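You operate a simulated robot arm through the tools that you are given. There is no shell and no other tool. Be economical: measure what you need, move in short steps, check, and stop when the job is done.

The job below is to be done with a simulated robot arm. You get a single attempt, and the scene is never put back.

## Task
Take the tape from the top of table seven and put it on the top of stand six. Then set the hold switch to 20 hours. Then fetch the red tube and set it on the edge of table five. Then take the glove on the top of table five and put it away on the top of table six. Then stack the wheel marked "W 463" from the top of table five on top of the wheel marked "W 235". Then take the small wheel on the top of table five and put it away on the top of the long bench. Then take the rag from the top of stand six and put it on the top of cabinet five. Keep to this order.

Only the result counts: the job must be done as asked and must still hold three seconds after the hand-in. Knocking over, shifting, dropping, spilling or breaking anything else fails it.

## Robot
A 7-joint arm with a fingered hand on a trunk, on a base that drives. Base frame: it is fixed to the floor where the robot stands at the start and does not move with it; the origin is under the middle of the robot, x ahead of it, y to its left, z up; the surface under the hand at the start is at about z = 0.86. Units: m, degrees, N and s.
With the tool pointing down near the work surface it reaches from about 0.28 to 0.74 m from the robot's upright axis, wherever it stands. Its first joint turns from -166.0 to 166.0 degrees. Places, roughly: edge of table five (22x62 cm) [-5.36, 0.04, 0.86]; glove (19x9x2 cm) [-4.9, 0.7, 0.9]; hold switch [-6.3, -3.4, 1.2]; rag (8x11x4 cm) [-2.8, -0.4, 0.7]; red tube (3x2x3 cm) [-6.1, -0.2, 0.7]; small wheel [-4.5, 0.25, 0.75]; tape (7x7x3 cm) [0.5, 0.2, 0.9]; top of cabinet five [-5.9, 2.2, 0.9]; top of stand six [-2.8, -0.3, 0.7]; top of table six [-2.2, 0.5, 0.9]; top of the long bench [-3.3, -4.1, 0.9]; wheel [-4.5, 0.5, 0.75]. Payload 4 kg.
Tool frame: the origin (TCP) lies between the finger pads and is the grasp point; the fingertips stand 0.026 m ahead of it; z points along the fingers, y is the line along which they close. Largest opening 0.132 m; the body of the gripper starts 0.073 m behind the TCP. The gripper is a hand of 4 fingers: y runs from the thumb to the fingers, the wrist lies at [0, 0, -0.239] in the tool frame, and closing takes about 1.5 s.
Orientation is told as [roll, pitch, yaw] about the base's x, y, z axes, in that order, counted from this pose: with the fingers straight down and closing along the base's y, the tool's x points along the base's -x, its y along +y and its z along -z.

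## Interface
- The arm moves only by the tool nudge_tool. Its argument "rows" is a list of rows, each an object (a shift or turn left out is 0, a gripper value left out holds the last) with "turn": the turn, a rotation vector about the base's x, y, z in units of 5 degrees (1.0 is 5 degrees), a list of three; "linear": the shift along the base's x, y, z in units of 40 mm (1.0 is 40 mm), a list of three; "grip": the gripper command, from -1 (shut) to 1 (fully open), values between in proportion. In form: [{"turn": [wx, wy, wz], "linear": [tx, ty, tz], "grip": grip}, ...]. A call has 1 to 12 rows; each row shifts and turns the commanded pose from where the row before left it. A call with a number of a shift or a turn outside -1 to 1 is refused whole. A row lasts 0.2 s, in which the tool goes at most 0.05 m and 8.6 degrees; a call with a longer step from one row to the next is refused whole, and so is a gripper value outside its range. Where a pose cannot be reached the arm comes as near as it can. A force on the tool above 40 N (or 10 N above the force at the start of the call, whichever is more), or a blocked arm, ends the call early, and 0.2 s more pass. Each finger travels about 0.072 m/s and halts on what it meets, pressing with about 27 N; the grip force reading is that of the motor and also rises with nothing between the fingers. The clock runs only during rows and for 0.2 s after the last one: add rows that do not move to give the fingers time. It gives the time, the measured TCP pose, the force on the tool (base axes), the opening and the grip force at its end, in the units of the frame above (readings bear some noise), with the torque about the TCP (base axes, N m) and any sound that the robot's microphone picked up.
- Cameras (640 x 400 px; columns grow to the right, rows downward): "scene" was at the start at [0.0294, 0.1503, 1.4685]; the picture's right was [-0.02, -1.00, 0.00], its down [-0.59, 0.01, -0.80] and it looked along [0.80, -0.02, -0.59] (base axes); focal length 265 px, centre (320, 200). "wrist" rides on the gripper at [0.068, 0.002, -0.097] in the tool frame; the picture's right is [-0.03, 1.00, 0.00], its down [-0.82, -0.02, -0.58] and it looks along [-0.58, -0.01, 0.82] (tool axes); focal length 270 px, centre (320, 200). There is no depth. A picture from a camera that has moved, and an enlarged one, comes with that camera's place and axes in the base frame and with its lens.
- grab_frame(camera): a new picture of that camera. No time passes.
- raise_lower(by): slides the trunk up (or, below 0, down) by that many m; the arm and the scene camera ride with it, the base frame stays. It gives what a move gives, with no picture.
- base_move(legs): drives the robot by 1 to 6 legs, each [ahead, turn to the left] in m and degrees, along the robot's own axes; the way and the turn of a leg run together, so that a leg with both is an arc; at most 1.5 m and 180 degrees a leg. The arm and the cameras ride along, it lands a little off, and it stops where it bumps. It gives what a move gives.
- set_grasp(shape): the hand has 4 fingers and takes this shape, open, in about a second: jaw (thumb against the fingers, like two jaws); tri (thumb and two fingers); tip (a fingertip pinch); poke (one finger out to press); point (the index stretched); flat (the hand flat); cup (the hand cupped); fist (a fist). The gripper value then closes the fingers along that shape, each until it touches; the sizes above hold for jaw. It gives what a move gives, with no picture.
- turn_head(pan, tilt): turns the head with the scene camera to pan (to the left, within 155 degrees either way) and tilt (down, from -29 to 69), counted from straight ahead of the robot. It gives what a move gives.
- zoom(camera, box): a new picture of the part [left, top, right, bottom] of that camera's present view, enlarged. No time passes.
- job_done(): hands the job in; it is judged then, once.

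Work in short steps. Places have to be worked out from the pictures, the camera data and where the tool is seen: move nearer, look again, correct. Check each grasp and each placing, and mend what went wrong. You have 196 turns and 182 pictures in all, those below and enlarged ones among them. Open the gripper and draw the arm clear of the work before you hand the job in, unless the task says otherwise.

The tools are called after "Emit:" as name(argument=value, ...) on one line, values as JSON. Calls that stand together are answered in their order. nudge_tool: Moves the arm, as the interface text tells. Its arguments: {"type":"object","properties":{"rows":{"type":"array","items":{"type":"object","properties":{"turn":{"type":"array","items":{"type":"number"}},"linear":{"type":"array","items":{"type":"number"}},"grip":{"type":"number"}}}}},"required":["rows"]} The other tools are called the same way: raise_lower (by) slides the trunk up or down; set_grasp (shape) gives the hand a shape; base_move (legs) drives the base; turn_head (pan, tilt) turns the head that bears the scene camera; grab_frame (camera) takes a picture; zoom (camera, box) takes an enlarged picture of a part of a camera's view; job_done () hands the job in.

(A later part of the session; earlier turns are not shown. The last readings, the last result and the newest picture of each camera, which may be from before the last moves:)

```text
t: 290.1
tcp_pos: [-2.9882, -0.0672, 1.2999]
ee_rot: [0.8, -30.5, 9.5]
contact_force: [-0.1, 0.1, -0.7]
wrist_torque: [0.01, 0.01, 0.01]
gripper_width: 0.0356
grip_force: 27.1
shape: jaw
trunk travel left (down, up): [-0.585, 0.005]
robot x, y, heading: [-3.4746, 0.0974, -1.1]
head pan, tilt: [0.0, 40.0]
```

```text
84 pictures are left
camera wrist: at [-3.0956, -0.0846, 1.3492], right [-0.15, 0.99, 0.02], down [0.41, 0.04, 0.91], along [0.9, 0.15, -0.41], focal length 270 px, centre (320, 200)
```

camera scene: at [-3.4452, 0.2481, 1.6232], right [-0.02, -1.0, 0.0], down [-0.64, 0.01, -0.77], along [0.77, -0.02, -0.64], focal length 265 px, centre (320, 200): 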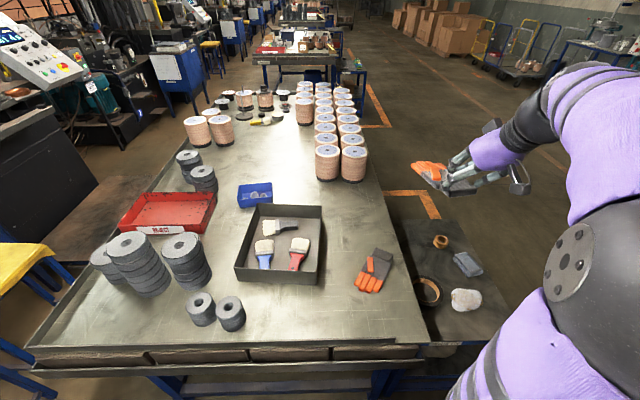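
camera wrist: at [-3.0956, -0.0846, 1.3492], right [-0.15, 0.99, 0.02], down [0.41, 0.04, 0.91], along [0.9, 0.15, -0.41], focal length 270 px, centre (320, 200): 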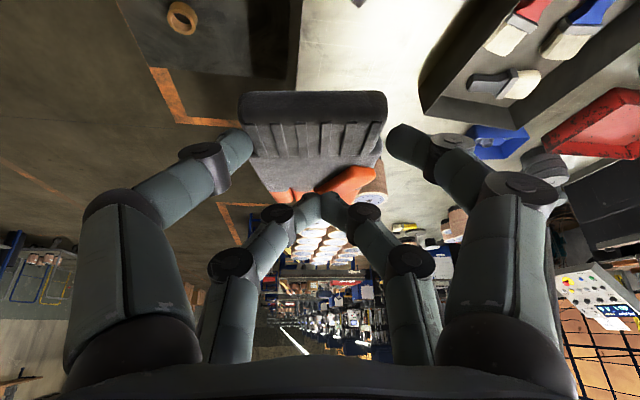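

The free area at (−2.66, 0.08) is confirmed. I extend over it and descend partway.

Emit:
nudge_tool(rows=[{"linear": [0.65, 0.35, -0.5]}, {"linear": [0.65, 0.35, -0.5]}, {"linear": [0.65, 0.35, -0.7]}, {"linear": [0.65, 0.35, -0.7]}, {"linear": [0.65, 0.35, -0.7]}, {"linear": [0.65, 0.35, -0.7]}, {"linear": [0.65, 0.35, -0.7]}, {"linear": [0.65, 0.35, -0.7]}, {"linear": [0.65, 0.35, -0.7]}, {"linear": [0.6, 0.27, -0.6]}, {}])

Emit:
grab_frame(camera="scene")

Emit:
grab_frame(camera="wrist")

```text
t: 292.5
tcp_pos: [-2.73, 0.0681, 1.0394]
ee_rot: [0.7, -30.5, 9.6]
contact_force: [0.0, -0.5, -0.9]
wrist_torque: [0.0, 0.03, 0.01]
gripper_width: 0.0352
grip_force: 27.1
shape: jaw
trunk travel left (down, up): [-0.585, 0.005]
robot x, y, heading: [-3.4752, 0.0988, -1.3]
head pan, tilt: [0.0, 40.0]
```

```text
83 pictures are left
camera scene: at [-3.4448, 0.2481, 1.6232], right [-0.02, -1.0, 0.0], down [-0.64, 0.01, -0.77], along [0.77, -0.02, -0.64], focal length 265 px, centre (320, 200)
```

scene: 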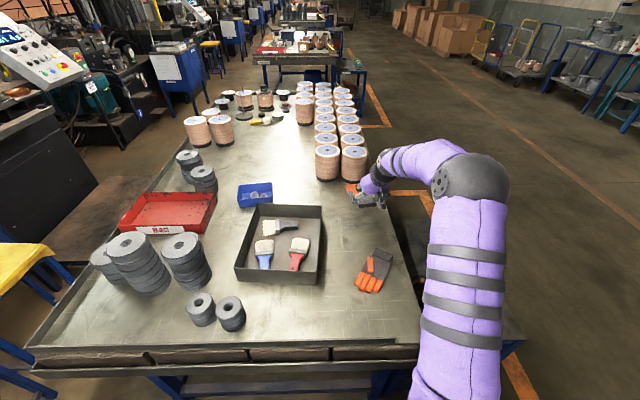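

```text
82 pictures are left
camera wrist: at [-2.836, 0.0513, 1.0884], right [-0.15, 0.99, 0.02], down [0.41, 0.04, 0.91], along [0.9, 0.15, -0.41], focal length 270 px, centre (320, 200)
```

wrist: 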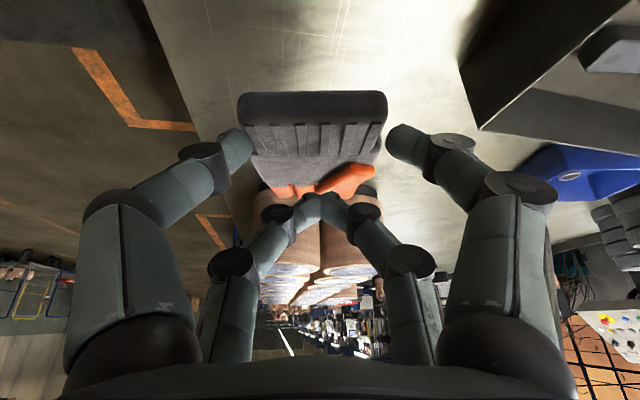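

I shift 2.5 cm away from the tray and descend to near contact.

Emit:
nudge_tool(rows=[{"linear": [0, -0.6, -0.6]}, {"linear": [0, 0, -0.9]}, {"linear": [0, 0, -0.8]}, {"linear": [0, 0, -0.4]}, {"linear": [0, 0, -0.15]}, {"linear": [0, 0, -0.1]}, {"linear": [0, 0, -0.08]}, {"linear": [0, 0, -0.08]}, {"linear": [0, 0, -0.08]}, {}])

Emit:
grab_frame(camera="wrist")

Emit:
zoom(camera="scene", box=[320, 160, 432, 230])

```text
t: 294.7
tcp_pos: [-2.7305, 0.0452, 0.9124]
ee_rot: [0.7, -30.5, 9.6]
contact_force: [0.5, -0.3, -0.1]
wrist_torque: [0.0, -0.04, -0.01]
gripper_width: 0.0355
grip_force: 26.8
shape: jaw
trunk travel left (down, up): [-0.585, 0.005]
robot x, y, heading: [-3.473, 0.0953, -1.2]
head pan, tilt: [0.0, 40.0]
```

```text
81 pictures are left
camera wrist: at [-2.8369, 0.0281, 0.9613], right [-0.15, 0.99, 0.02], down [0.41, 0.04, 0.91], along [0.9, 0.15, -0.41], focal length 270 px, centre (320, 200)
```

wrist: 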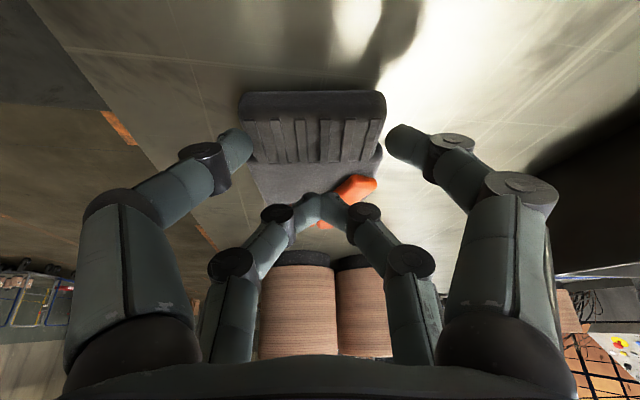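

```text
5.71 times, centred on (376, 195) of scene
camera zoom: at [-3.445, 0.248, 1.6231], right [-0.02, -1.0, 0.0], down [-0.64, 0.01, -0.77], along [0.77, -0.02, -0.64], focal length 1515 px, centre (0, 229)
```

zoom: 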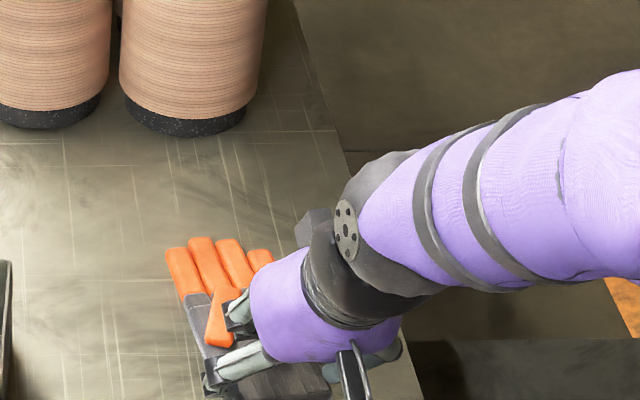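

Nearly down. A few more fine steps until contact.

Emit:
nudge_tool(rows=[{"linear": [0, 0, -0.05]}, {"linear": [0, 0, -0.05]}, {"linear": [0, 0, -0.05]}, {"linear": [0, 0, -0.05]}, {"linear": [0, 0, -0.05]}, {}])

```text
t: 296.1
tcp_pos: [-2.7302, 0.0446, 0.9076]
ee_rot: [0.6, -31.1, 9.6]
contact_force: [-1.7, 0.5, 30.8]
wrist_torque: [0.24, 0.26, -0.19]
gripper_width: 0.0354
grip_force: 27.1
shape: jaw
trunk travel left (down, up): [-0.585, 0.005]
robot x, y, heading: [-3.4764, 0.0985, -1.2]
head pan, tilt: [0.0, 40.0]
```

Contact. I ease up slightly, open moderately and lift off.

Emit:
nudge_tool(rows=[{"linear": [0, 0, 0.06]}, {"grip": -0.1}, {}, {}, {"grip": 0.15}, {}, {"linear": [0, 0, 0.4]}, {"linear": [0, 0, 0.7]}, {"linear": [0, 0, 0.9]}, {"linear": [-0.2, 0, 0.9]}, {}])

Emit:
grab_frame(camera="wrist")

Emit:
grab_frame(camera="scene")

```text
t: 298.5
tcp_pos: [-2.7394, 0.0452, 1.0215]
ee_rot: [0.8, -30.5, 9.6]
contact_force: [0.0, 0.2, 1.0]
wrist_torque: [-0.03, 0.02, -0.02]
gripper_width: 0.0754
grip_force: 0.0
shape: jaw
trunk travel left (down, up): [-0.585, 0.005]
robot x, y, heading: [-3.4744, 0.0979, -1.3]
head pan, tilt: [0.0, 40.0]
```

```text
79 pictures are left
camera wrist: at [-2.8465, 0.0286, 1.0703], right [-0.15, 0.99, 0.02], down [0.41, 0.04, 0.91], along [0.9, 0.15, -0.41], focal length 270 px, centre (320, 200)
```

wrist: 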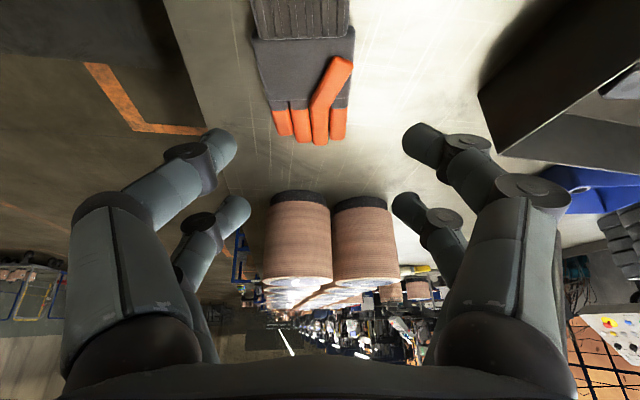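

```text
78 pictures are left
camera scene: at [-3.4453, 0.2481, 1.6231], right [-0.02, -1.0, 0.0], down [-0.64, 0.01, -0.77], along [0.77, -0.02, -0.64], focal length 265 px, centre (320, 200)
```

scene: 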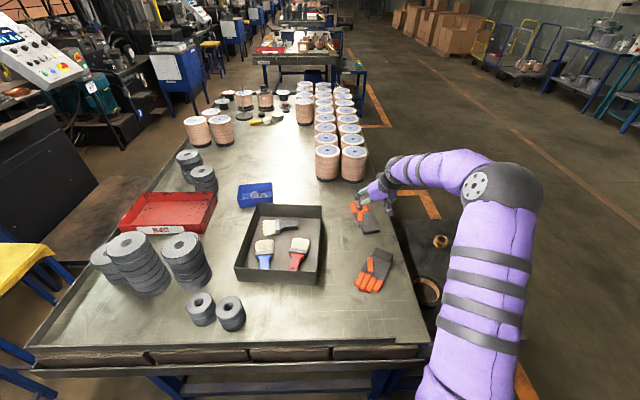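

The glove lies on table six. Now W 463: I retract, set the tool vertical again, and drive back to table five's east side.

Emit:
nudge_tool(rows=[{"linear": [-0.7, 0, 0.7]}, {"linear": [-0.7, 0, 0.7]}, {"turn": [0, 1, 0], "linear": [-0.7, 0, 0.7]}, {"turn": [0, 1, 0], "linear": [-0.7, 0, 0.7]}, {"turn": [0, 1, 0], "linear": [-0.7, 0.1, 0.7]}, {"turn": [0, 1, 0], "linear": [-0.7, 0.2, 0.7]}, {"turn": [0, 1, 0], "linear": [-0.7, 0.2, 0.7]}, {"turn": [0, 1, 0], "linear": [-0.7, 0.2, 0.5]}, {"turn": [0, 0, -1], "linear": [-0.7, 0.2, 0.2]}, {"turn": [0, 0, -1], "linear": [-0.7, 0.2, 0]}, {}])

Emit:
base_move(legs=[[-0.25, 0], [0, 130], [0.45, 0], [0, 51]])

Emit:
grab_frame(camera="scene")

```text
t: 300.9
tcp_pos: [-3.0189, 0.0887, 1.246]
ee_rot: [5.4, -0.8, -1.8]
contact_force: [-0.1, 0.4, -0.3]
wrist_torque: [-0.04, -0.01, 0.01]
gripper_width: 0.0758
grip_force: 0.1
shape: jaw
trunk travel left (down, up): [-0.585, 0.005]
robot x, y, heading: [-3.4792, 0.0965, -1.3]
head pan, tilt: [0.0, 40.0]
```

```text
t: 313.6
tcp_pos: [-4.4762, 0.4386, 1.2459]
ee_rot: [5.4, -0.8, -179.2]
contact_force: [-1.4, 0.5, 0.4]
wrist_torque: [-0.01, -0.04, -0.02]
gripper_width: 0.0753
grip_force: 0.0
shape: jaw
trunk travel left (down, up): [-0.585, 0.005]
robot x, y, heading: [-4.0205, 0.4537, -178.4]
head pan, tilt: [0.0, 40.0]
```

```text
77 pictures are left
camera scene: at [-4.0395, 0.2964, 1.6231], right [-0.02, 1.0, 0.0], down [0.64, 0.01, -0.77], along [-0.77, -0.02, -0.64], focal length 265 px, centre (320, 200)
```

scene: 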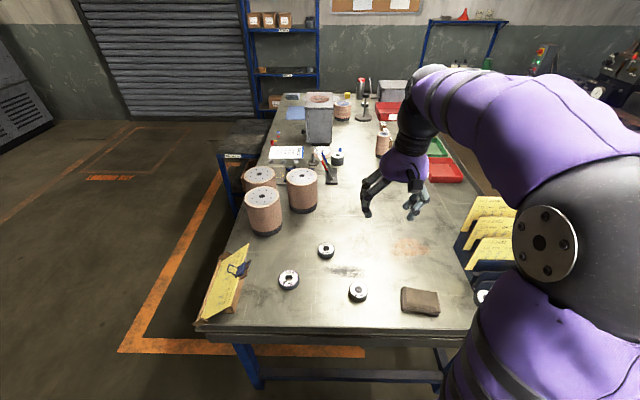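

I level the tool and move above W 463 (rear pair to pinch it), staying high.

Emit:
nudge_tool(rows=[{"turn": [1, 0, 0], "linear": [0.15, 0.9, 0]}, {"linear": [0.15, 0.9, 0]}, {"linear": [0.15, 0.9, 0]}, {"linear": [0.15, 0.9, 0]}, {"linear": [0.15, 0.9, 0]}, {"linear": [0.05, 0.9, 0]}, {"linear": [0, 0.9, 0]}, {"linear": [0, 0.9, 0]}, {"linear": [0, 0.9, 0]}, {"linear": [0, 0.5, 0]}, {}])

Emit:
grab_frame(camera="wrist")

Emit:
grab_frame(camera="scene")

```text
t: 316.0
tcp_pos: [-4.4445, 0.7811, 1.2467]
ee_rot: [0.5, -0.8, -179.2]
contact_force: [0.6, 0.6, 0.1]
wrist_torque: [0.01, 0.02, -0.01]
gripper_width: 0.0755
grip_force: 0.1
shape: jaw
trunk travel left (down, up): [-0.585, 0.005]
robot x, y, heading: [-4.0149, 0.4512, -178.5]
head pan, tilt: [0.0, 40.0]
```

```text
76 pictures are left
camera wrist: at [-4.375, 0.7816, 1.3435], right [-0.01, -1.0, 0.01], down [-0.81, 0.01, 0.59], along [-0.59, 0.0, -0.81], focal length 270 px, centre (320, 200)
```

wrist: 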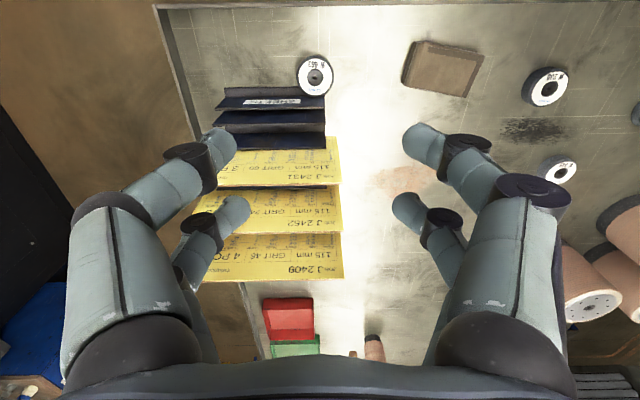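

```text
75 pictures are left
camera scene: at [-4.0395, 0.2965, 1.6232], right [-0.02, 1.0, 0.0], down [0.64, 0.01, -0.77], along [-0.77, -0.02, -0.64], focal length 265 px, centre (320, 200)
```

scene: 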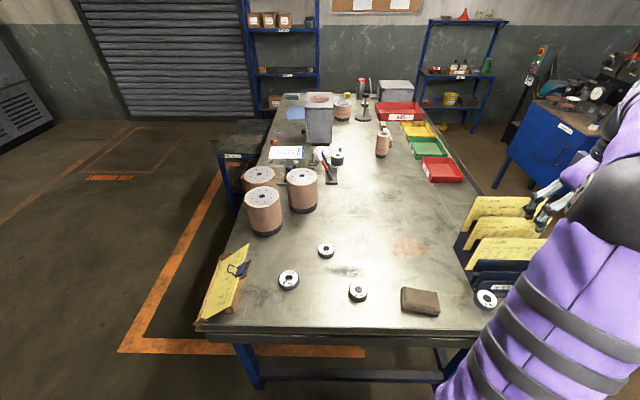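

W 463 at (−4.466, 0.786); the sorter front is ~2 cm behind the rear fingers' line, cards lower than feared. I descend partway and check.

Emit:
nudge_tool(rows=[{"linear": [0.1, 0.1, -0.9], "grip": 0.45}, {"linear": [0, 0, -0.9]}, {"linear": [0, 0, -0.9]}, {"linear": [0, 0, -0.9]}, {"linear": [0, 0, -0.9]}, {"linear": [0, 0, -0.9]}, {"linear": [0, 0, -0.9]}, {}])

Emit:
grab_frame(camera="wrist")

Emit:
grab_frame(camera="scene")

```text
t: 317.8
tcp_pos: [-4.4389, 0.7854, 0.9924]
ee_rot: [0.4, -0.8, -179.3]
contact_force: [-0.7, -0.6, 0.3]
wrist_torque: [-0.01, -0.03, -0.01]
gripper_width: 0.0954
grip_force: 0.0
shape: jaw
trunk travel left (down, up): [-0.585, 0.005]
robot x, y, heading: [-4.0192, 0.4557, -178.6]
head pan, tilt: [0.0, 40.0]
```

```text
74 pictures are left
camera wrist: at [-4.37, 0.786, 1.0902], right [-0.01, -1.0, 0.01], down [-0.81, 0.01, 0.59], along [-0.59, 0.0, -0.81], focal length 270 px, centre (320, 200)
```

wrist: 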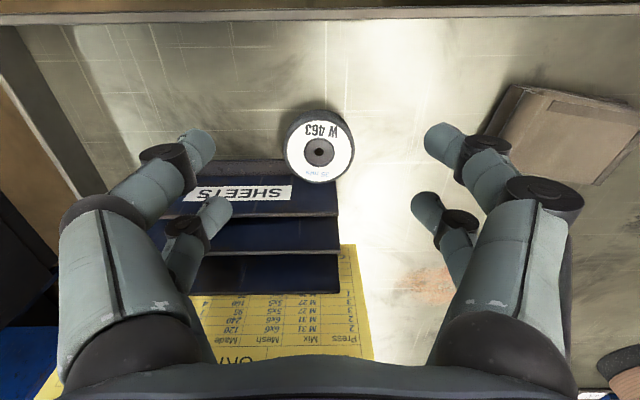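

```text
73 pictures are left
camera scene: at [-4.0397, 0.2967, 1.6232], right [-0.02, 1.0, 0.0], down [0.64, 0.01, -0.77], along [-0.77, -0.02, -0.64], focal length 265 px, centre (320, 200)
```

scene: 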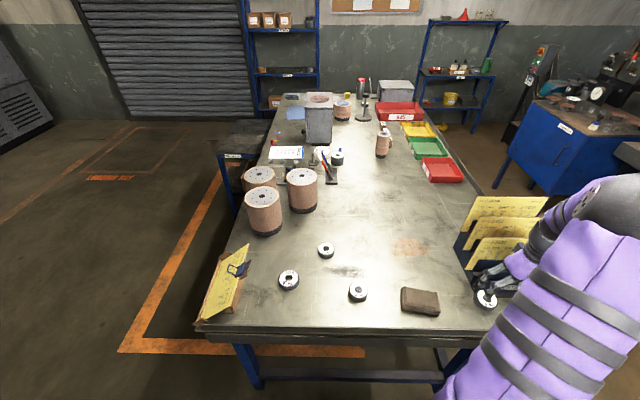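

Alignment is good. I descend to z≈0.893 and close.

Emit:
nudge_tool(rows=[{"linear": [0, 0, -0.8]}, {"linear": [0, 0, -0.8]}, {"linear": [0, 0, -0.6]}, {"linear": [0, 0, -0.28]}, {}, {"grip": -0.2}, {"grip": -1}, {}, {}, {}, {}, {}])

Emit:
grab_frame(camera="wrist")

```text
t: 320.4
tcp_pos: [-4.4422, 0.7852, 0.8951]
ee_rot: [0.5, -0.8, -179.1]
contact_force: [0.5, 0.4, -1.1]
wrist_torque: [0.04, -0.03, -0.01]
gripper_width: 0.0065
grip_force: 26.8
shape: jaw
trunk travel left (down, up): [-0.585, 0.005]
robot x, y, heading: [-4.0174, 0.4484, -178.7]
head pan, tilt: [0.0, 40.0]
```

```text
72 pictures are left
camera wrist: at [-4.3721, 0.7855, 0.9907], right [-0.01, -1.0, 0.01], down [-0.81, 0.01, 0.59], along [-0.59, 0.0, -0.81], focal length 270 px, centre (320, 200)
```

wrist: 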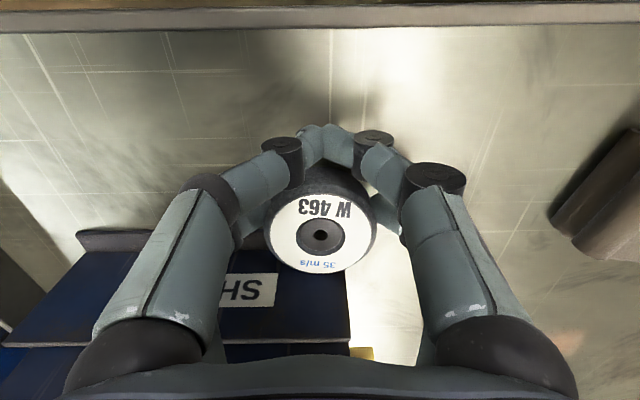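

The rear pair seems to hold the wheel's sides. Lift slowly and check.

Emit:
nudge_tool(rows=[{"linear": [0, 0, 0.2]}, {"linear": [0.1, 0, 0.3]}, {"linear": [0.1, 0, 0.4]}, {"linear": [0.1, 0, 0.5]}, {}])

Emit:
grab_frame(camera="wrist")

```text
t: 321.6
tcp_pos: [-4.428, 0.7865, 0.9514]
ee_rot: [0.5, -0.9, -179.2]
contact_force: [-0.4, -0.8, -1.3]
wrist_torque: [-0.01, -0.04, 0.0]
gripper_width: 0.0065
grip_force: 26.7
shape: jaw
trunk travel left (down, up): [-0.585, 0.005]
robot x, y, heading: [-4.0202, 0.4501, -178.8]
head pan, tilt: [0.0, 40.0]
```

```text
71 pictures are left
camera wrist: at [-4.3586, 0.7862, 1.0475], right [-0.01, -1.0, 0.01], down [-0.81, 0.01, 0.59], along [-0.59, 0.0, -0.81], focal length 270 px, centre (320, 200)
```

wrist: 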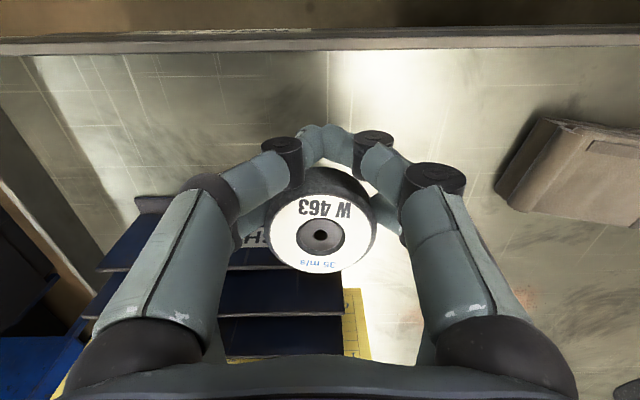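

Held firmly; the wheel centre is 28 mm west of the TCP. I lift and carry it over toward W 235.

Emit:
nudge_tool(rows=[{"linear": [0, 0, 1]}, {"linear": [0, 0, 1]}, {"linear": [0, 0, 0.5]}, {"linear": [0, -1, 0]}, {"linear": [0, -1, 0]}, {"linear": [0, -1, 0]}, {"linear": [0, -1, 0]}, {"linear": [0, -1, 0]}, {"linear": [0, -1, 0]}, {"linear": [0, -1, 0]}, {"linear": [0, -1, 0]}, {}])

Emit:
grab_frame(camera="wrist")

```text
t: 324.2
tcp_pos: [-4.429, 0.4678, 1.0506]
ee_rot: [0.4, -0.8, -179.3]
contact_force: [0.5, -0.4, -2.2]
wrist_torque: [0.01, -0.01, -0.01]
gripper_width: 0.0066
grip_force: 26.7
shape: jaw
trunk travel left (down, up): [-0.585, 0.005]
robot x, y, heading: [-4.0211, 0.4518, -178.8]
head pan, tilt: [0.0, 40.0]
```

```text
70 pictures are left
camera wrist: at [-4.3595, 0.4662, 1.1471], right [-0.01, -1.0, 0.01], down [-0.81, 0.01, 0.59], along [-0.59, 0.0, -0.81], focal length 270 px, centre (320, 200)
```

wrist: 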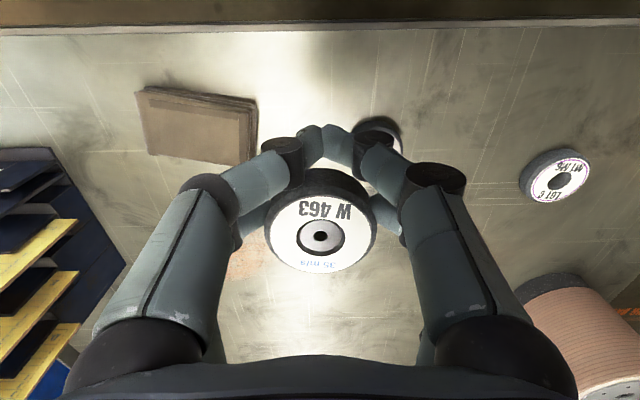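

W 235 is hidden under the fingers here. I measure it with the scene camera.

Emit:
zoom(camera="scene", box=[310, 255, 406, 315])

```text
6.67 times, centred on (358, 285) of scene
camera zoom: at [-4.0397, 0.2963, 1.6231], right [-0.02, 1.0, 0.0], down [0.64, 0.01, -0.77], along [-0.77, -0.02, -0.64], focal length 1767 px, centre (67, -367)
```

zoom: 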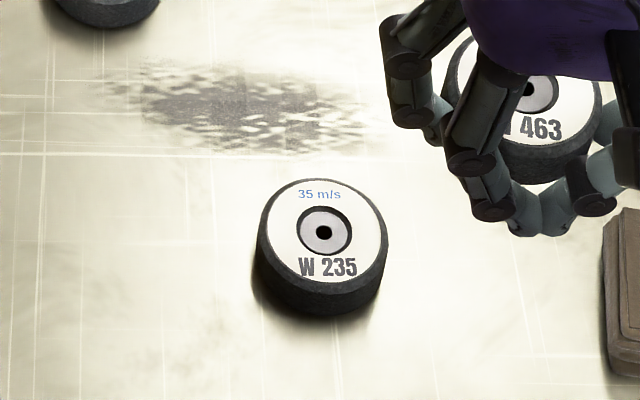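

W 235 centre ≈ (−4.490, 0.404). I move W 463 above it and lower to ~2 cm above.

Emit:
nudge_tool(rows=[{"linear": [-0.3, -0.6, 0]}, {"linear": [-0.3, -0.6, 0]}, {"linear": [-0.25, -0.42, -0.3]}, {"linear": [0, 0, -0.8]}, {"linear": [0, 0, -0.8]}, {"linear": [0, 0, -0.6]}, {}])

Emit:
zoom(camera="scene", box=[310, 240, 406, 300])

Emit:
grab_frame(camera="wrist")

```text
t: 325.8
tcp_pos: [-4.4629, 0.4021, 0.9499]
ee_rot: [0.4, -0.8, -179.1]
contact_force: [0.2, -0.3, -0.8]
wrist_torque: [0.0, -0.01, 0.01]
gripper_width: 0.0063
grip_force: 27.1
shape: jaw
trunk travel left (down, up): [-0.585, 0.005]
robot x, y, heading: [-4.0182, 0.448, -178.4]
head pan, tilt: [0.0, 40.0]
```

```text
6.67 times, centred on (358, 270) of scene
camera zoom: at [-4.0398, 0.2965, 1.6232], right [-0.02, 1.0, 0.0], down [0.64, 0.01, -0.77], along [-0.77, -0.02, -0.64], focal length 1767 px, centre (67, -267)
```

zoom: 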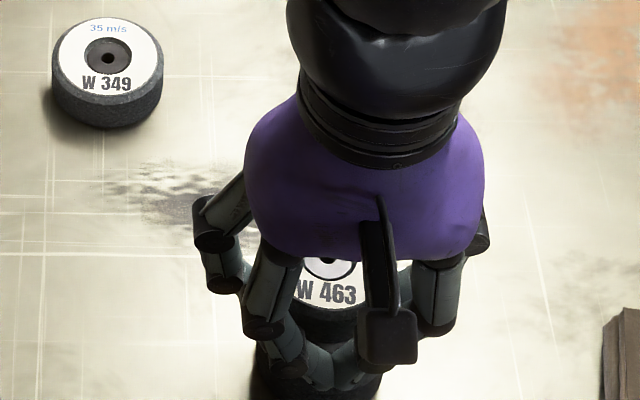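

```text
67 pictures are left
camera wrist: at [-4.3938, 0.4025, 1.0464], right [-0.01, -1.0, 0.01], down [-0.81, 0.01, 0.59], along [-0.59, 0.0, -0.81], focal length 270 px, centre (320, 200)
```

wrist: 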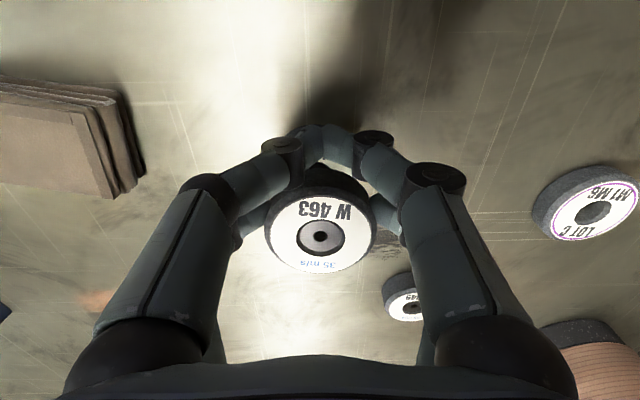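

Aligned within a few mm; I nudge +3 mm in y and lower in fine steps to contact.

Emit:
nudge_tool(rows=[{"linear": [0, 0.08, -0.3]}, {"linear": [0, 0, -0.2]}, {"linear": [0, 0, -0.1]}, {"linear": [0, 0, -0.08]}, {"linear": [0, 0, -0.06]}, {"linear": [0, 0, -0.05]}, {}])

```text
t: 327.4
tcp_pos: [-4.4626, 0.4033, 0.9198]
ee_rot: [0.4, -0.8, -179.2]
contact_force: [-0.1, -0.2, -1.3]
wrist_torque: [0.0, -0.01, -0.02]
gripper_width: 0.0064
grip_force: 27.3
shape: jaw
trunk travel left (down, up): [-0.585, 0.005]
robot x, y, heading: [-4.0185, 0.453, -178.5]
head pan, tilt: [0.0, 40.0]
```

Emit:
nudge_tool(rows=[{"linear": [0, 0, -0.05]}, {"linear": [0, 0, -0.05]}, {"linear": [0, 0, -0.05]}, {}])

Emit:
zoom(camera="scene", box=[310, 240, 406, 310])

```text
t: 328.4
tcp_pos: [-4.462, 0.4039, 0.9141]
ee_rot: [0.5, -0.9, -179.2]
contact_force: [1.5, 0.6, 21.9]
wrist_torque: [0.03, 0.41, -0.03]
gripper_width: 0.0066
grip_force: 27.1
shape: jaw
trunk travel left (down, up): [-0.585, 0.005]
robot x, y, heading: [-4.0197, 0.4492, -178.9]
head pan, tilt: [0.0, 40.0]
```

```text
5.71 times, centred on (358, 275) of scene
camera zoom: at [-4.038, 0.2966, 1.6234], right [-0.02, 1.0, 0.0], down [0.64, 0.01, -0.77], along [-0.77, -0.02, -0.64], focal length 1515 px, centre (103, -229)
```

zoom: 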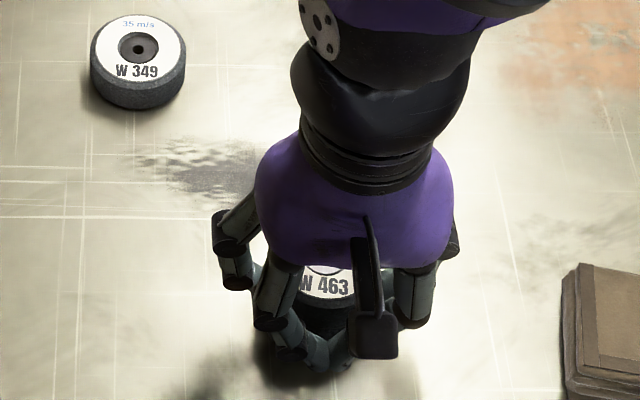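

Contact at 22 N. I ease up 1–2 mm, open and lift straight up.

Emit:
nudge_tool(rows=[{"linear": [0, 0, 0.04]}, {"grip": -0.5}, {}, {"grip": 0}, {}, {"grip": 0.4}, {}, {}, {"linear": [0, 0, 0.4]}, {"linear": [0, 0, 0.8]}, {"linear": [0, 0, 1]}, {"linear": [0, 0, 1]}])

Emit:
zoom(camera="scene", box=[310, 240, 406, 310])

Emit:
grab_frame(camera="wrist")

```text
t: 331.0
tcp_pos: [-4.4636, 0.4053, 1.0448]
ee_rot: [0.3, -0.8, -179.1]
contact_force: [-0.3, 0.5, -0.1]
wrist_torque: [0.02, 0.0, -0.01]
gripper_width: 0.092
grip_force: 0.2
shape: jaw
trunk travel left (down, up): [-0.585, 0.005]
robot x, y, heading: [-4.0189, 0.451, -178.6]
head pan, tilt: [0.0, 40.0]
```

```text
5.71 times, centred on (358, 275) of scene
camera zoom: at [-4.0392, 0.2964, 1.6231], right [-0.02, 1.0, 0.0], down [0.64, 0.01, -0.77], along [-0.77, -0.02, -0.64], focal length 1515 px, centre (103, -229)
```

zoom: 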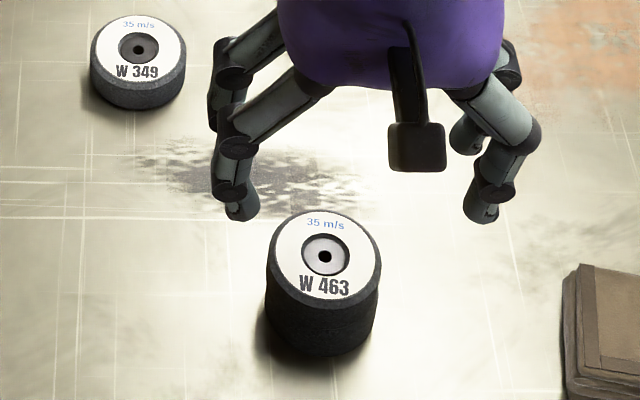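

```text
64 pictures are left
camera wrist: at [-4.3942, 0.406, 1.1404], right [-0.01, -1.0, 0.01], down [-0.81, 0.01, 0.59], along [-0.59, 0.0, -0.81], focal length 270 px, centre (320, 200)
```

wrist: 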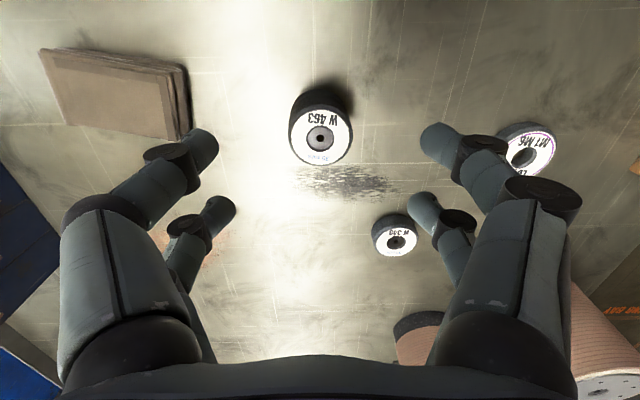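

W 463 is neatly stacked on W 235. Next the "LOT C" wheel at ≈(−4.519, 0.196), which matches the small wheel's place. I move above it.

Emit:
nudge_tool(rows=[{"linear": [-0.25, -0.9, 0], "grip": 0.4}, {"linear": [-0.25, -0.9, 0]}, {"linear": [-0.25, -0.9, 0]}, {"linear": [-0.25, -0.9, 0]}, {"linear": [-0.25, -0.9, 0]}, {"linear": [-0.13, -0.73, 0]}, {}])

Emit:
grab_frame(camera="wrist")

Emit:
grab_frame(camera="scene")

```text
t: 332.6
tcp_pos: [-4.5189, 0.195, 1.0428]
ee_rot: [0.3, -0.8, -179.2]
contact_force: [0.1, 0.1, 0.6]
wrist_torque: [0.03, -0.01, 0.02]
gripper_width: 0.0921
grip_force: 0.1
shape: jaw
trunk travel left (down, up): [-0.585, 0.005]
robot x, y, heading: [-4.02, 0.4496, -178.7]
head pan, tilt: [0.0, 40.0]
```

```text
63 pictures are left
camera wrist: at [-4.4494, 0.1952, 1.1394], right [-0.01, -1.0, 0.01], down [-0.81, 0.01, 0.59], along [-0.59, 0.0, -0.81], focal length 270 px, centre (320, 200)
```

wrist: 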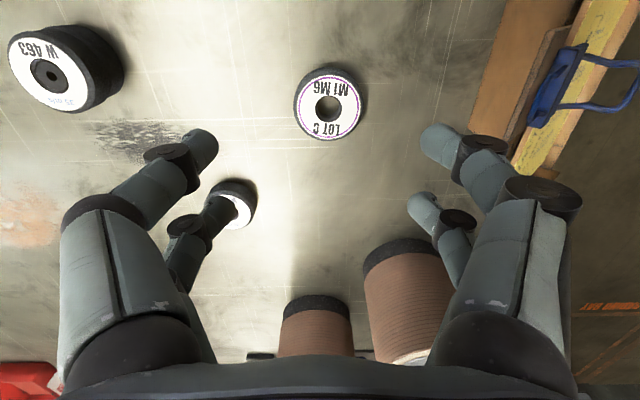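

```text
62 pictures are left
camera scene: at [-4.0396, 0.2962, 1.6231], right [-0.02, 1.0, 0.0], down [0.64, 0.01, -0.77], along [-0.77, -0.02, -0.64], focal length 265 px, centre (320, 200)
```

scene: 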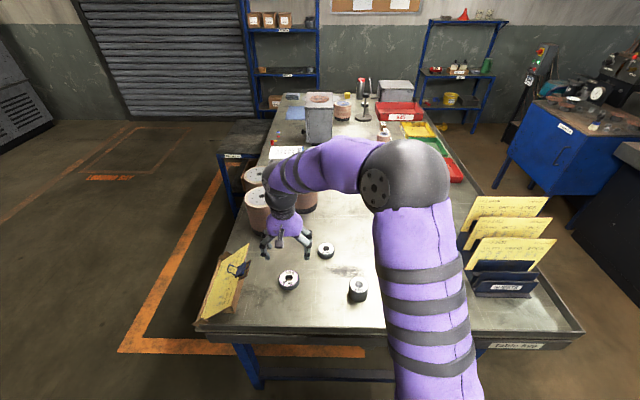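

Centred nearly; small correction, then descend and grip.

Emit:
nudge_tool(rows=[{"linear": [-0.12, -0.18, -0.8]}, {"linear": [0, 0, -0.9]}, {"linear": [0, 0, -0.9]}, {"linear": [0, 0, -0.7]}, {"linear": [0, 0, -0.42]}, {}, {"grip": -0.2}, {"grip": -1}, {}, {}, {}, {}])

Emit:
grab_frame(camera="wrist")

```text
t: 335.2
tcp_pos: [-4.5235, 0.1882, 0.8959]
ee_rot: [0.4, -0.7, -179.2]
contact_force: [-0.4, 0.1, 0.4]
wrist_torque: [-0.02, 0.03, 0.0]
gripper_width: 0.0432
grip_force: 26.8
shape: jaw
trunk travel left (down, up): [-0.585, 0.005]
robot x, y, heading: [-4.017, 0.4521, -178.5]
head pan, tilt: [0.0, 40.0]
```

```text
61 pictures are left
camera wrist: at [-4.4535, 0.1896, 0.9918], right [-0.01, -1.0, 0.01], down [-0.81, 0.01, 0.59], along [-0.59, 0.0, -0.81], focal length 270 px, centre (320, 200)
```

wrist: 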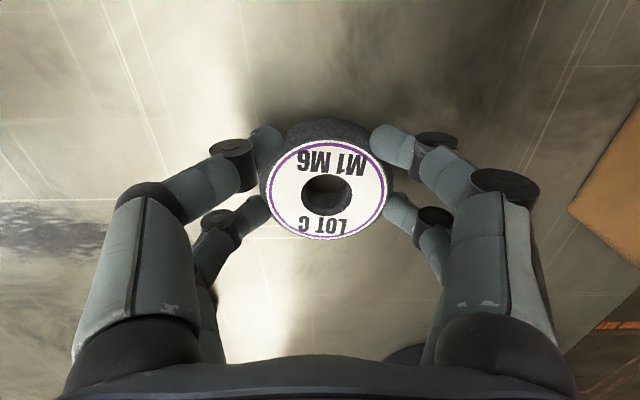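

All four fingers hold it. I lift, retract, and drive south toward the long bench.

Emit:
nudge_tool(rows=[{"linear": [0, 0, 0.5]}, {"linear": [0, 0, 1]}, {"linear": [0, 0, 1]}, {"linear": [0, 0, 1]}, {"linear": [0, 0, 1]}, {"linear": [0, 0, 1]}, {"linear": [0, 0.8, 0.8]}, {"linear": [0, 0.8, 0.8]}, {"linear": [0.2, 0.8, 0]}, {"linear": [0.2, 0.8, 0]}, {"linear": [0.2, 0.8, 0]}, {}])

Emit:
base_move(legs=[[-0.27, 0], [0, 88.5], [1.5, 0], [1.5, 0]])

Emit:
turn_head(pan=0, tilt=30)

Emit:
grab_frame(camera="scene")

```text
t: 337.8
tcp_pos: [-4.4974, 0.3504, 1.1796]
ee_rot: [0.3, -0.8, -179.2]
contact_force: [0.3, 0.5, -1.5]
wrist_torque: [0.0, -0.03, 0.01]
gripper_width: 0.0427
grip_force: 27.1
shape: jaw
trunk travel left (down, up): [-0.585, 0.005]
robot x, y, heading: [-4.0205, 0.4505, -178.9]
head pan, tilt: [0.0, 40.0]
```

```text
t: 358.0
tcp_pos: [-3.6214, -3.0334, 1.1789]
ee_rot: [0.4, -0.8, -89.7]
contact_force: [0.6, -0.9, -2.9]
wrist_torque: [0.02, -0.01, 0.0]
gripper_width: 0.0424
grip_force: 27.4
shape: jaw
trunk travel left (down, up): [-0.585, 0.005]
robot x, y, heading: [-3.7206, -2.5513, -89.3]
head pan, tilt: [0.0, 40.0]
```

```text
t: 358.7
tcp_pos: [-3.6209, -3.032, 1.18]
ee_rot: [0.4, -0.8, -89.7]
contact_force: [0.3, 0.4, -1.2]
wrist_torque: [0.02, 0.02, -0.01]
gripper_width: 0.042
grip_force: 27.3
shape: jaw
trunk travel left (down, up): [-0.585, 0.005]
robot x, y, heading: [-3.7174, -2.5504, -89.2]
head pan, tilt: [0.0, 30.0]
```

```text
60 pictures are left
camera scene: at [-3.5633, -2.5817, 1.6384], right [-1.0, -0.01, 0.0], down [-0.01, 0.5, -0.87], along [0.01, -0.87, -0.5], focal length 265 px, centre (320, 200)
```

scene: 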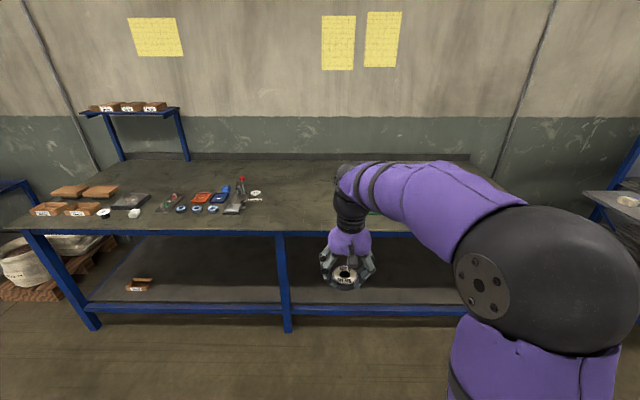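

The bench's middle is free around (−3.5, −3.9). I drive 0.73 m closer and look.

Emit:
base_move(legs=[[0.73, 0]])

Emit:
grab_frame(camera="wrist")

Emit:
turn_head(pan=0, tilt=45)

Emit:
grab_frame(camera="scene")

```text
t: 362.7
tcp_pos: [-3.6185, -3.7697, 1.1788]
ee_rot: [0.5, -0.8, -90.2]
contact_force: [0.1, -0.6, -1.6]
wrist_torque: [0.0, 0.0, 0.01]
gripper_width: 0.0423
grip_force: 26.8
shape: jaw
trunk travel left (down, up): [-0.585, 0.005]
robot x, y, heading: [-3.71, -3.2907, -89.7]
head pan, tilt: [0.0, 30.0]
```

```text
59 pictures are left
camera wrist: at [-3.6174, -3.6998, 1.2754], right [1.0, -0.03, 0.01], down [-0.03, -0.81, 0.59], along [-0.01, -0.59, -0.81], focal length 270 px, centre (320, 200)
```

wrist: 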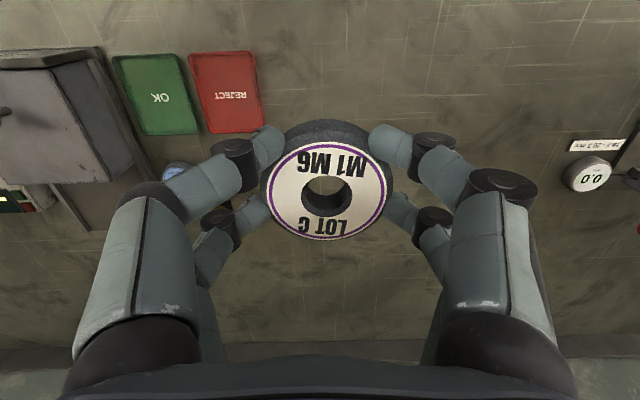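

```text
t: 363.5
tcp_pos: [-3.6184, -3.7693, 1.179]
ee_rot: [0.5, -0.8, -90.2]
contact_force: [0.2, -0.2, -1.7]
wrist_torque: [0.01, 0.02, -0.01]
gripper_width: 0.0424
grip_force: 27.1
shape: jaw
trunk travel left (down, up): [-0.585, 0.005]
robot x, y, heading: [-3.7135, -3.2897, -89.5]
head pan, tilt: [0.0, 45.0]
```

```text
58 pictures are left
camera scene: at [-3.5564, -3.3109, 1.6159], right [-1.0, -0.01, 0.0], down [0.0, 0.71, -0.71], along [0.0, -0.71, -0.71], focal length 265 px, centre (320, 200)
```

scene: 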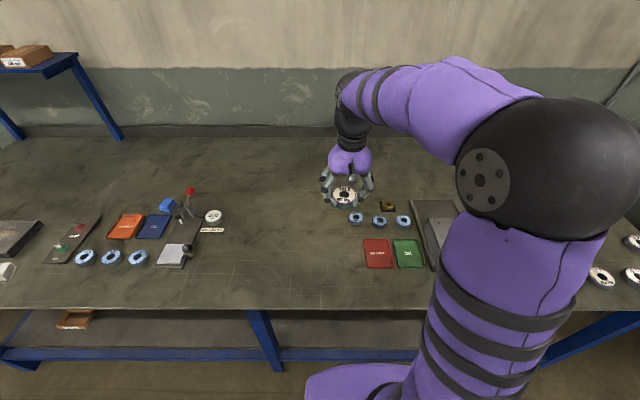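

Free spot at (−3.46, −3.90). I move over it and lower near the bench.

Emit:
nudge_tool(rows=[{"linear": [0.8, -0.65, 0]}, {"linear": [0.8, -0.65, 0]}, {"linear": [0.8, -0.65, 0]}, {"linear": [0.8, -0.65, -0.4]}, {"linear": [0.8, -0.65, -0.6]}, {"linear": [0, 0, -1]}, {"linear": [0, 0, -1]}, {"linear": [0, 0, -1]}, {"linear": [0, 0, -1]}, {"linear": [0, 0, -1]}, {}])

Emit:
grab_frame(camera="wrist")

Emit:
zoom(camera="scene", box=[220, 150, 380, 250])

```text
t: 365.9
tcp_pos: [-3.4587, -3.8994, 0.94]
ee_rot: [0.5, -0.9, -90.1]
contact_force: [0.2, 0.1, -1.1]
wrist_torque: [0.02, 0.03, 0.0]
gripper_width: 0.0422
grip_force: 27.4
shape: jaw
trunk travel left (down, up): [-0.585, 0.005]
robot x, y, heading: [-3.7102, -3.2867, -89.7]
head pan, tilt: [0.0, 45.0]
```

```text
57 pictures are left
camera wrist: at [-3.4566, -3.8289, 1.0362], right [1.0, -0.03, 0.01], down [-0.03, -0.81, 0.59], along [-0.01, -0.59, -0.81], focal length 270 px, centre (320, 200)
```

wrist: 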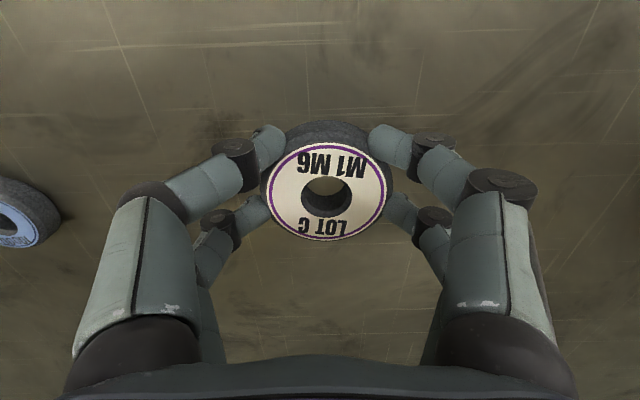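

```text
4.00 times, centred on (300, 200) of scene
camera zoom: at [-3.5562, -3.3111, 1.6159], right [-1.0, -0.01, 0.0], down [0.0, 0.71, -0.71], along [0.0, -0.71, -0.71], focal length 1060 px, centre (400, 200)
```

zoom: 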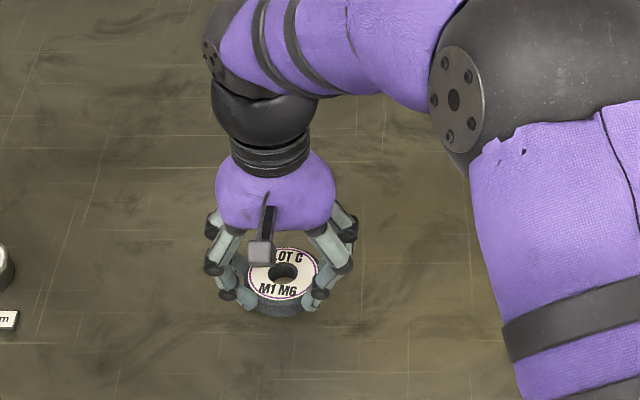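

Clear around. Fine descent until contact (expected around z 0.895).

Emit:
nudge_tool(rows=[{"linear": [0, 0, -0.5]}, {"linear": [0, 0, -0.3]}, {"linear": [0, 0, -0.1]}, {"linear": [0, 0, -0.08]}, {"linear": [0, 0, -0.06]}, {"linear": [0, 0, -0.06]}, {"linear": [0, 0, -0.06]}, {"linear": [0, 0, -0.06]}, {}])

```text
t: 367.3
tcp_pos: [-3.4574, -3.9004, 0.9037]
ee_rot: [0.9, -1.5, -90.2]
contact_force: [-2.0, 4.6, 20.5]
wrist_torque: [0.08, 0.08, -0.04]
gripper_width: 0.0425
grip_force: 26.8
shape: jaw
trunk travel left (down, up): [-0.585, 0.005]
robot x, y, heading: [-3.7102, -3.2905, -90.2]
head pan, tilt: [0.0, 45.0]
stopped in row 6: the force on the tool passed its limit at 43 N (the readings are from after the stop); the commanded pose is now the measured one
```

Contact with the bench. I release and lift.

Emit:
nudge_tool(rows=[{"linear": [0, 0, 0.03]}, {"grip": 0}, {}, {"grip": 0.3}, {}, {}, {"linear": [0, 0, 0.4]}, {"linear": [0, 0, 0.8]}, {"linear": [0, 0, 1]}, {"linear": [0, 0, 1]}, {"linear": [0, 0, 1]}, {}])

Emit:
grab_frame(camera="wrist")

```text
t: 369.9
tcp_pos: [-3.4565, -3.9018, 1.0718]
ee_rot: [0.6, -1.1, -90.1]
contact_force: [0.2, 0.1, 0.2]
wrist_torque: [0.0, -0.01, 0.0]
gripper_width: 0.0857
grip_force: 0.1
shape: jaw
trunk travel left (down, up): [-0.585, 0.005]
robot x, y, heading: [-3.7106, -3.2895, -89.7]
head pan, tilt: [0.0, 45.0]
```

```text
55 pictures are left
camera wrist: at [-3.4563, -3.8306, 1.1671], right [1.0, -0.03, 0.01], down [-0.03, -0.8, 0.59], along [-0.01, -0.59, -0.8], focal length 270 px, centre (320, 200)
```

wrist: 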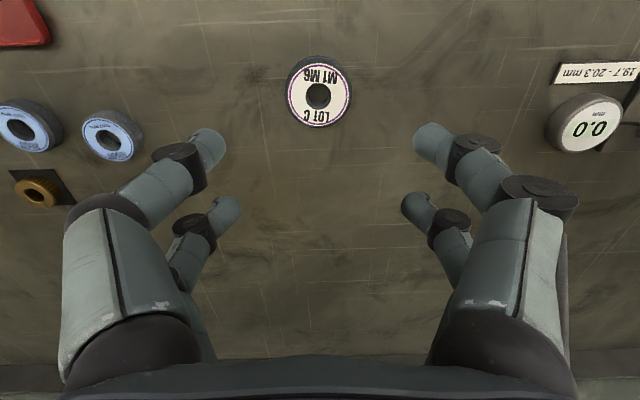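

The wheel is on the bench. Next the rag on stand six: retract the arm, back off and drive there.

Emit:
nudge_tool(rows=[{"linear": [-0.9, 0.4, 0.5]}, {"linear": [-0.9, 0.4, 0.5]}, {"linear": [-0.9, 0.4, 0.5]}, {"linear": [-0.9, 0.4, 0.5]}, {"linear": [-0.9, 0.4, 0.5]}, {"linear": [-0.9, 0.4, 0.2]}, {"linear": [-0.9, 0.4, 0]}, {}])

Emit:
base_move(legs=[[-0.4, 0], [0, 153], [1.1, 0], [1.0, 0], [0, 26]])

Emit:
grab_frame(camera="scene")

```text
t: 371.7
tcp_pos: [-3.7074, -3.7888, 1.1782]
ee_rot: [0.7, -1.2, -90.2]
contact_force: [0.7, 0.9, -0.1]
wrist_torque: [0.01, -0.02, 0.0]
gripper_width: 0.0854
grip_force: 0.0
shape: jaw
trunk travel left (down, up): [-0.585, 0.005]
robot x, y, heading: [-3.7134, -3.288, -90.0]
head pan, tilt: [0.0, 45.0]
```

```text
t: 392.6
tcp_pos: [-2.6909, -0.5297, 1.1786]
ee_rot: [0.6, -1.2, 86.9]
contact_force: [0.3, 0.3, 0.4]
wrist_torque: [-0.01, -0.01, 0.01]
gripper_width: 0.0853
grip_force: 0.0
shape: jaw
trunk travel left (down, up): [-0.585, 0.005]
robot x, y, heading: [-2.7073, -1.0294, 87.4]
head pan, tilt: [0.0, 45.0]
```

```text
54 pictures are left
camera scene: at [-2.8595, -1.0026, 1.6159], right [1.0, -0.04, 0.0], down [-0.03, -0.71, -0.71], along [0.03, 0.71, -0.71], focal length 265 px, centre (320, 200)
```

scene: 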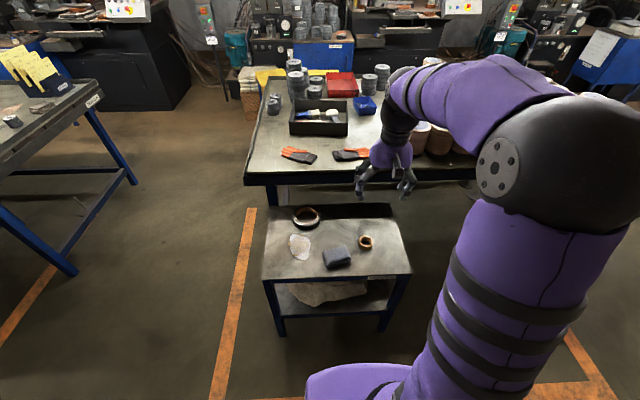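

Emit:
zoom(camera="scene", box=[280, 220, 392, 290])

```text
5.71 times, centred on (336, 255) of scene
camera zoom: at [-2.8595, -1.0026, 1.6159], right [1.0, -0.04, 0.0], down [-0.03, -0.71, -0.71], along [0.03, 0.71, -0.71], focal length 1515 px, centre (229, -114)
```

zoom: 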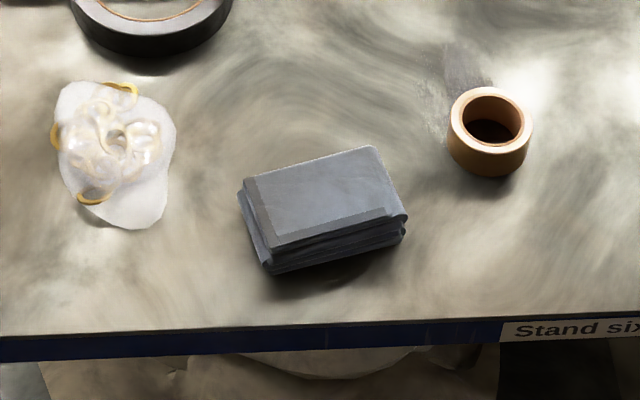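

Rag centre ≈(−2.766, −0.41), long axis ~20° off x. I yaw the tool −67° to close across its 8 cm side, and move above it.

Emit:
nudge_tool(rows=[{"turn": [0, 0, -1], "linear": [-0.4, 0.6, 0], "grip": 1}, {"turn": [0, 0, -1], "linear": [-0.4, 0.6, 0]}, {"turn": [0, 0, -1], "linear": [-0.4, 0.6, 0]}, {"turn": [0, 0, -1], "linear": [-0.4, 0.6, 0]}, {"turn": [0, 0, -1], "linear": [-0.3, 0.6, 0]}, {"turn": [0, 0, -1]}, {"turn": [0, 0, -1]}, {"turn": [0, 0, -1]}, {"turn": [0, 0, -1]}, {"turn": [0, 0, -1]}, {"turn": [0, 0, -1]}, {"turn": [0, 0, -1]}])

Emit:
nudge_tool(rows=[{"turn": [0, 0, -1]}, {"turn": [0, 0, -0.4]}, {}])

Emit:
raise_lower(by=-0.3)

Emit:
grab_frame(camera="wrist")

```text
t: 395.2
tcp_pos: [-2.7663, -0.4112, 1.1778]
ee_rot: [0.6, -1.2, 27.0]
contact_force: [-0.4, 0.0, -0.4]
wrist_torque: [0.03, 0.02, -0.02]
gripper_width: 0.1318
grip_force: 0.0
shape: jaw
trunk travel left (down, up): [-0.585, 0.005]
robot x, y, heading: [-2.7094, -1.0318, 87.6]
head pan, tilt: [0.0, 45.0]
```

```text
t: 396.0
tcp_pos: [-2.765, -0.4093, 1.1792]
ee_rot: [0.5, -1.2, 20.0]
contact_force: [0.9, 1.0, 0.1]
wrist_torque: [0.01, 0.02, 0.01]
gripper_width: 0.132
grip_force: 0.0
shape: jaw
trunk travel left (down, up): [-0.585, 0.005]
robot x, y, heading: [-2.7128, -1.0314, 87.8]
head pan, tilt: [0.0, 45.0]
```

```text
t: 399.0
tcp_pos: [-2.7653, -0.4108, 0.8791]
ee_rot: [0.5, -1.2, 20.0]
contact_force: [0.0, 0.1, 0.4]
wrist_torque: [0.0, -0.02, 0.02]
gripper_width: 0.1319
grip_force: 0.0
shape: jaw
trunk travel left (down, up): [-0.285, 0.305]
robot x, y, heading: [-2.7075, -1.0303, 87.9]
head pan, tilt: [0.0, 45.0]
```

```text
52 pictures are left
camera wrist: at [-2.8322, -0.4338, 0.9747], right [-0.32, 0.95, 0.01], down [0.76, 0.25, 0.59], along [0.56, 0.2, -0.8], focal length 270 px, centre (320, 200)
```

wrist: 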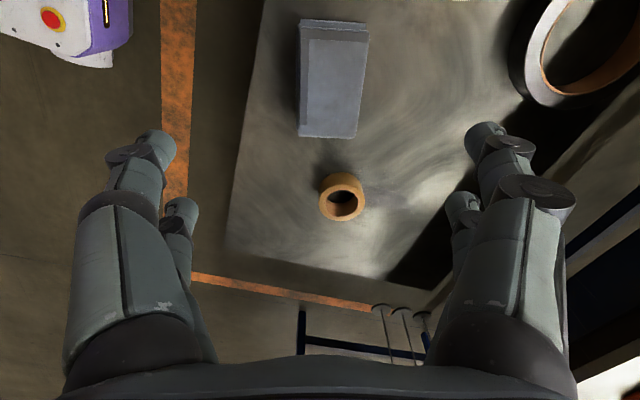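

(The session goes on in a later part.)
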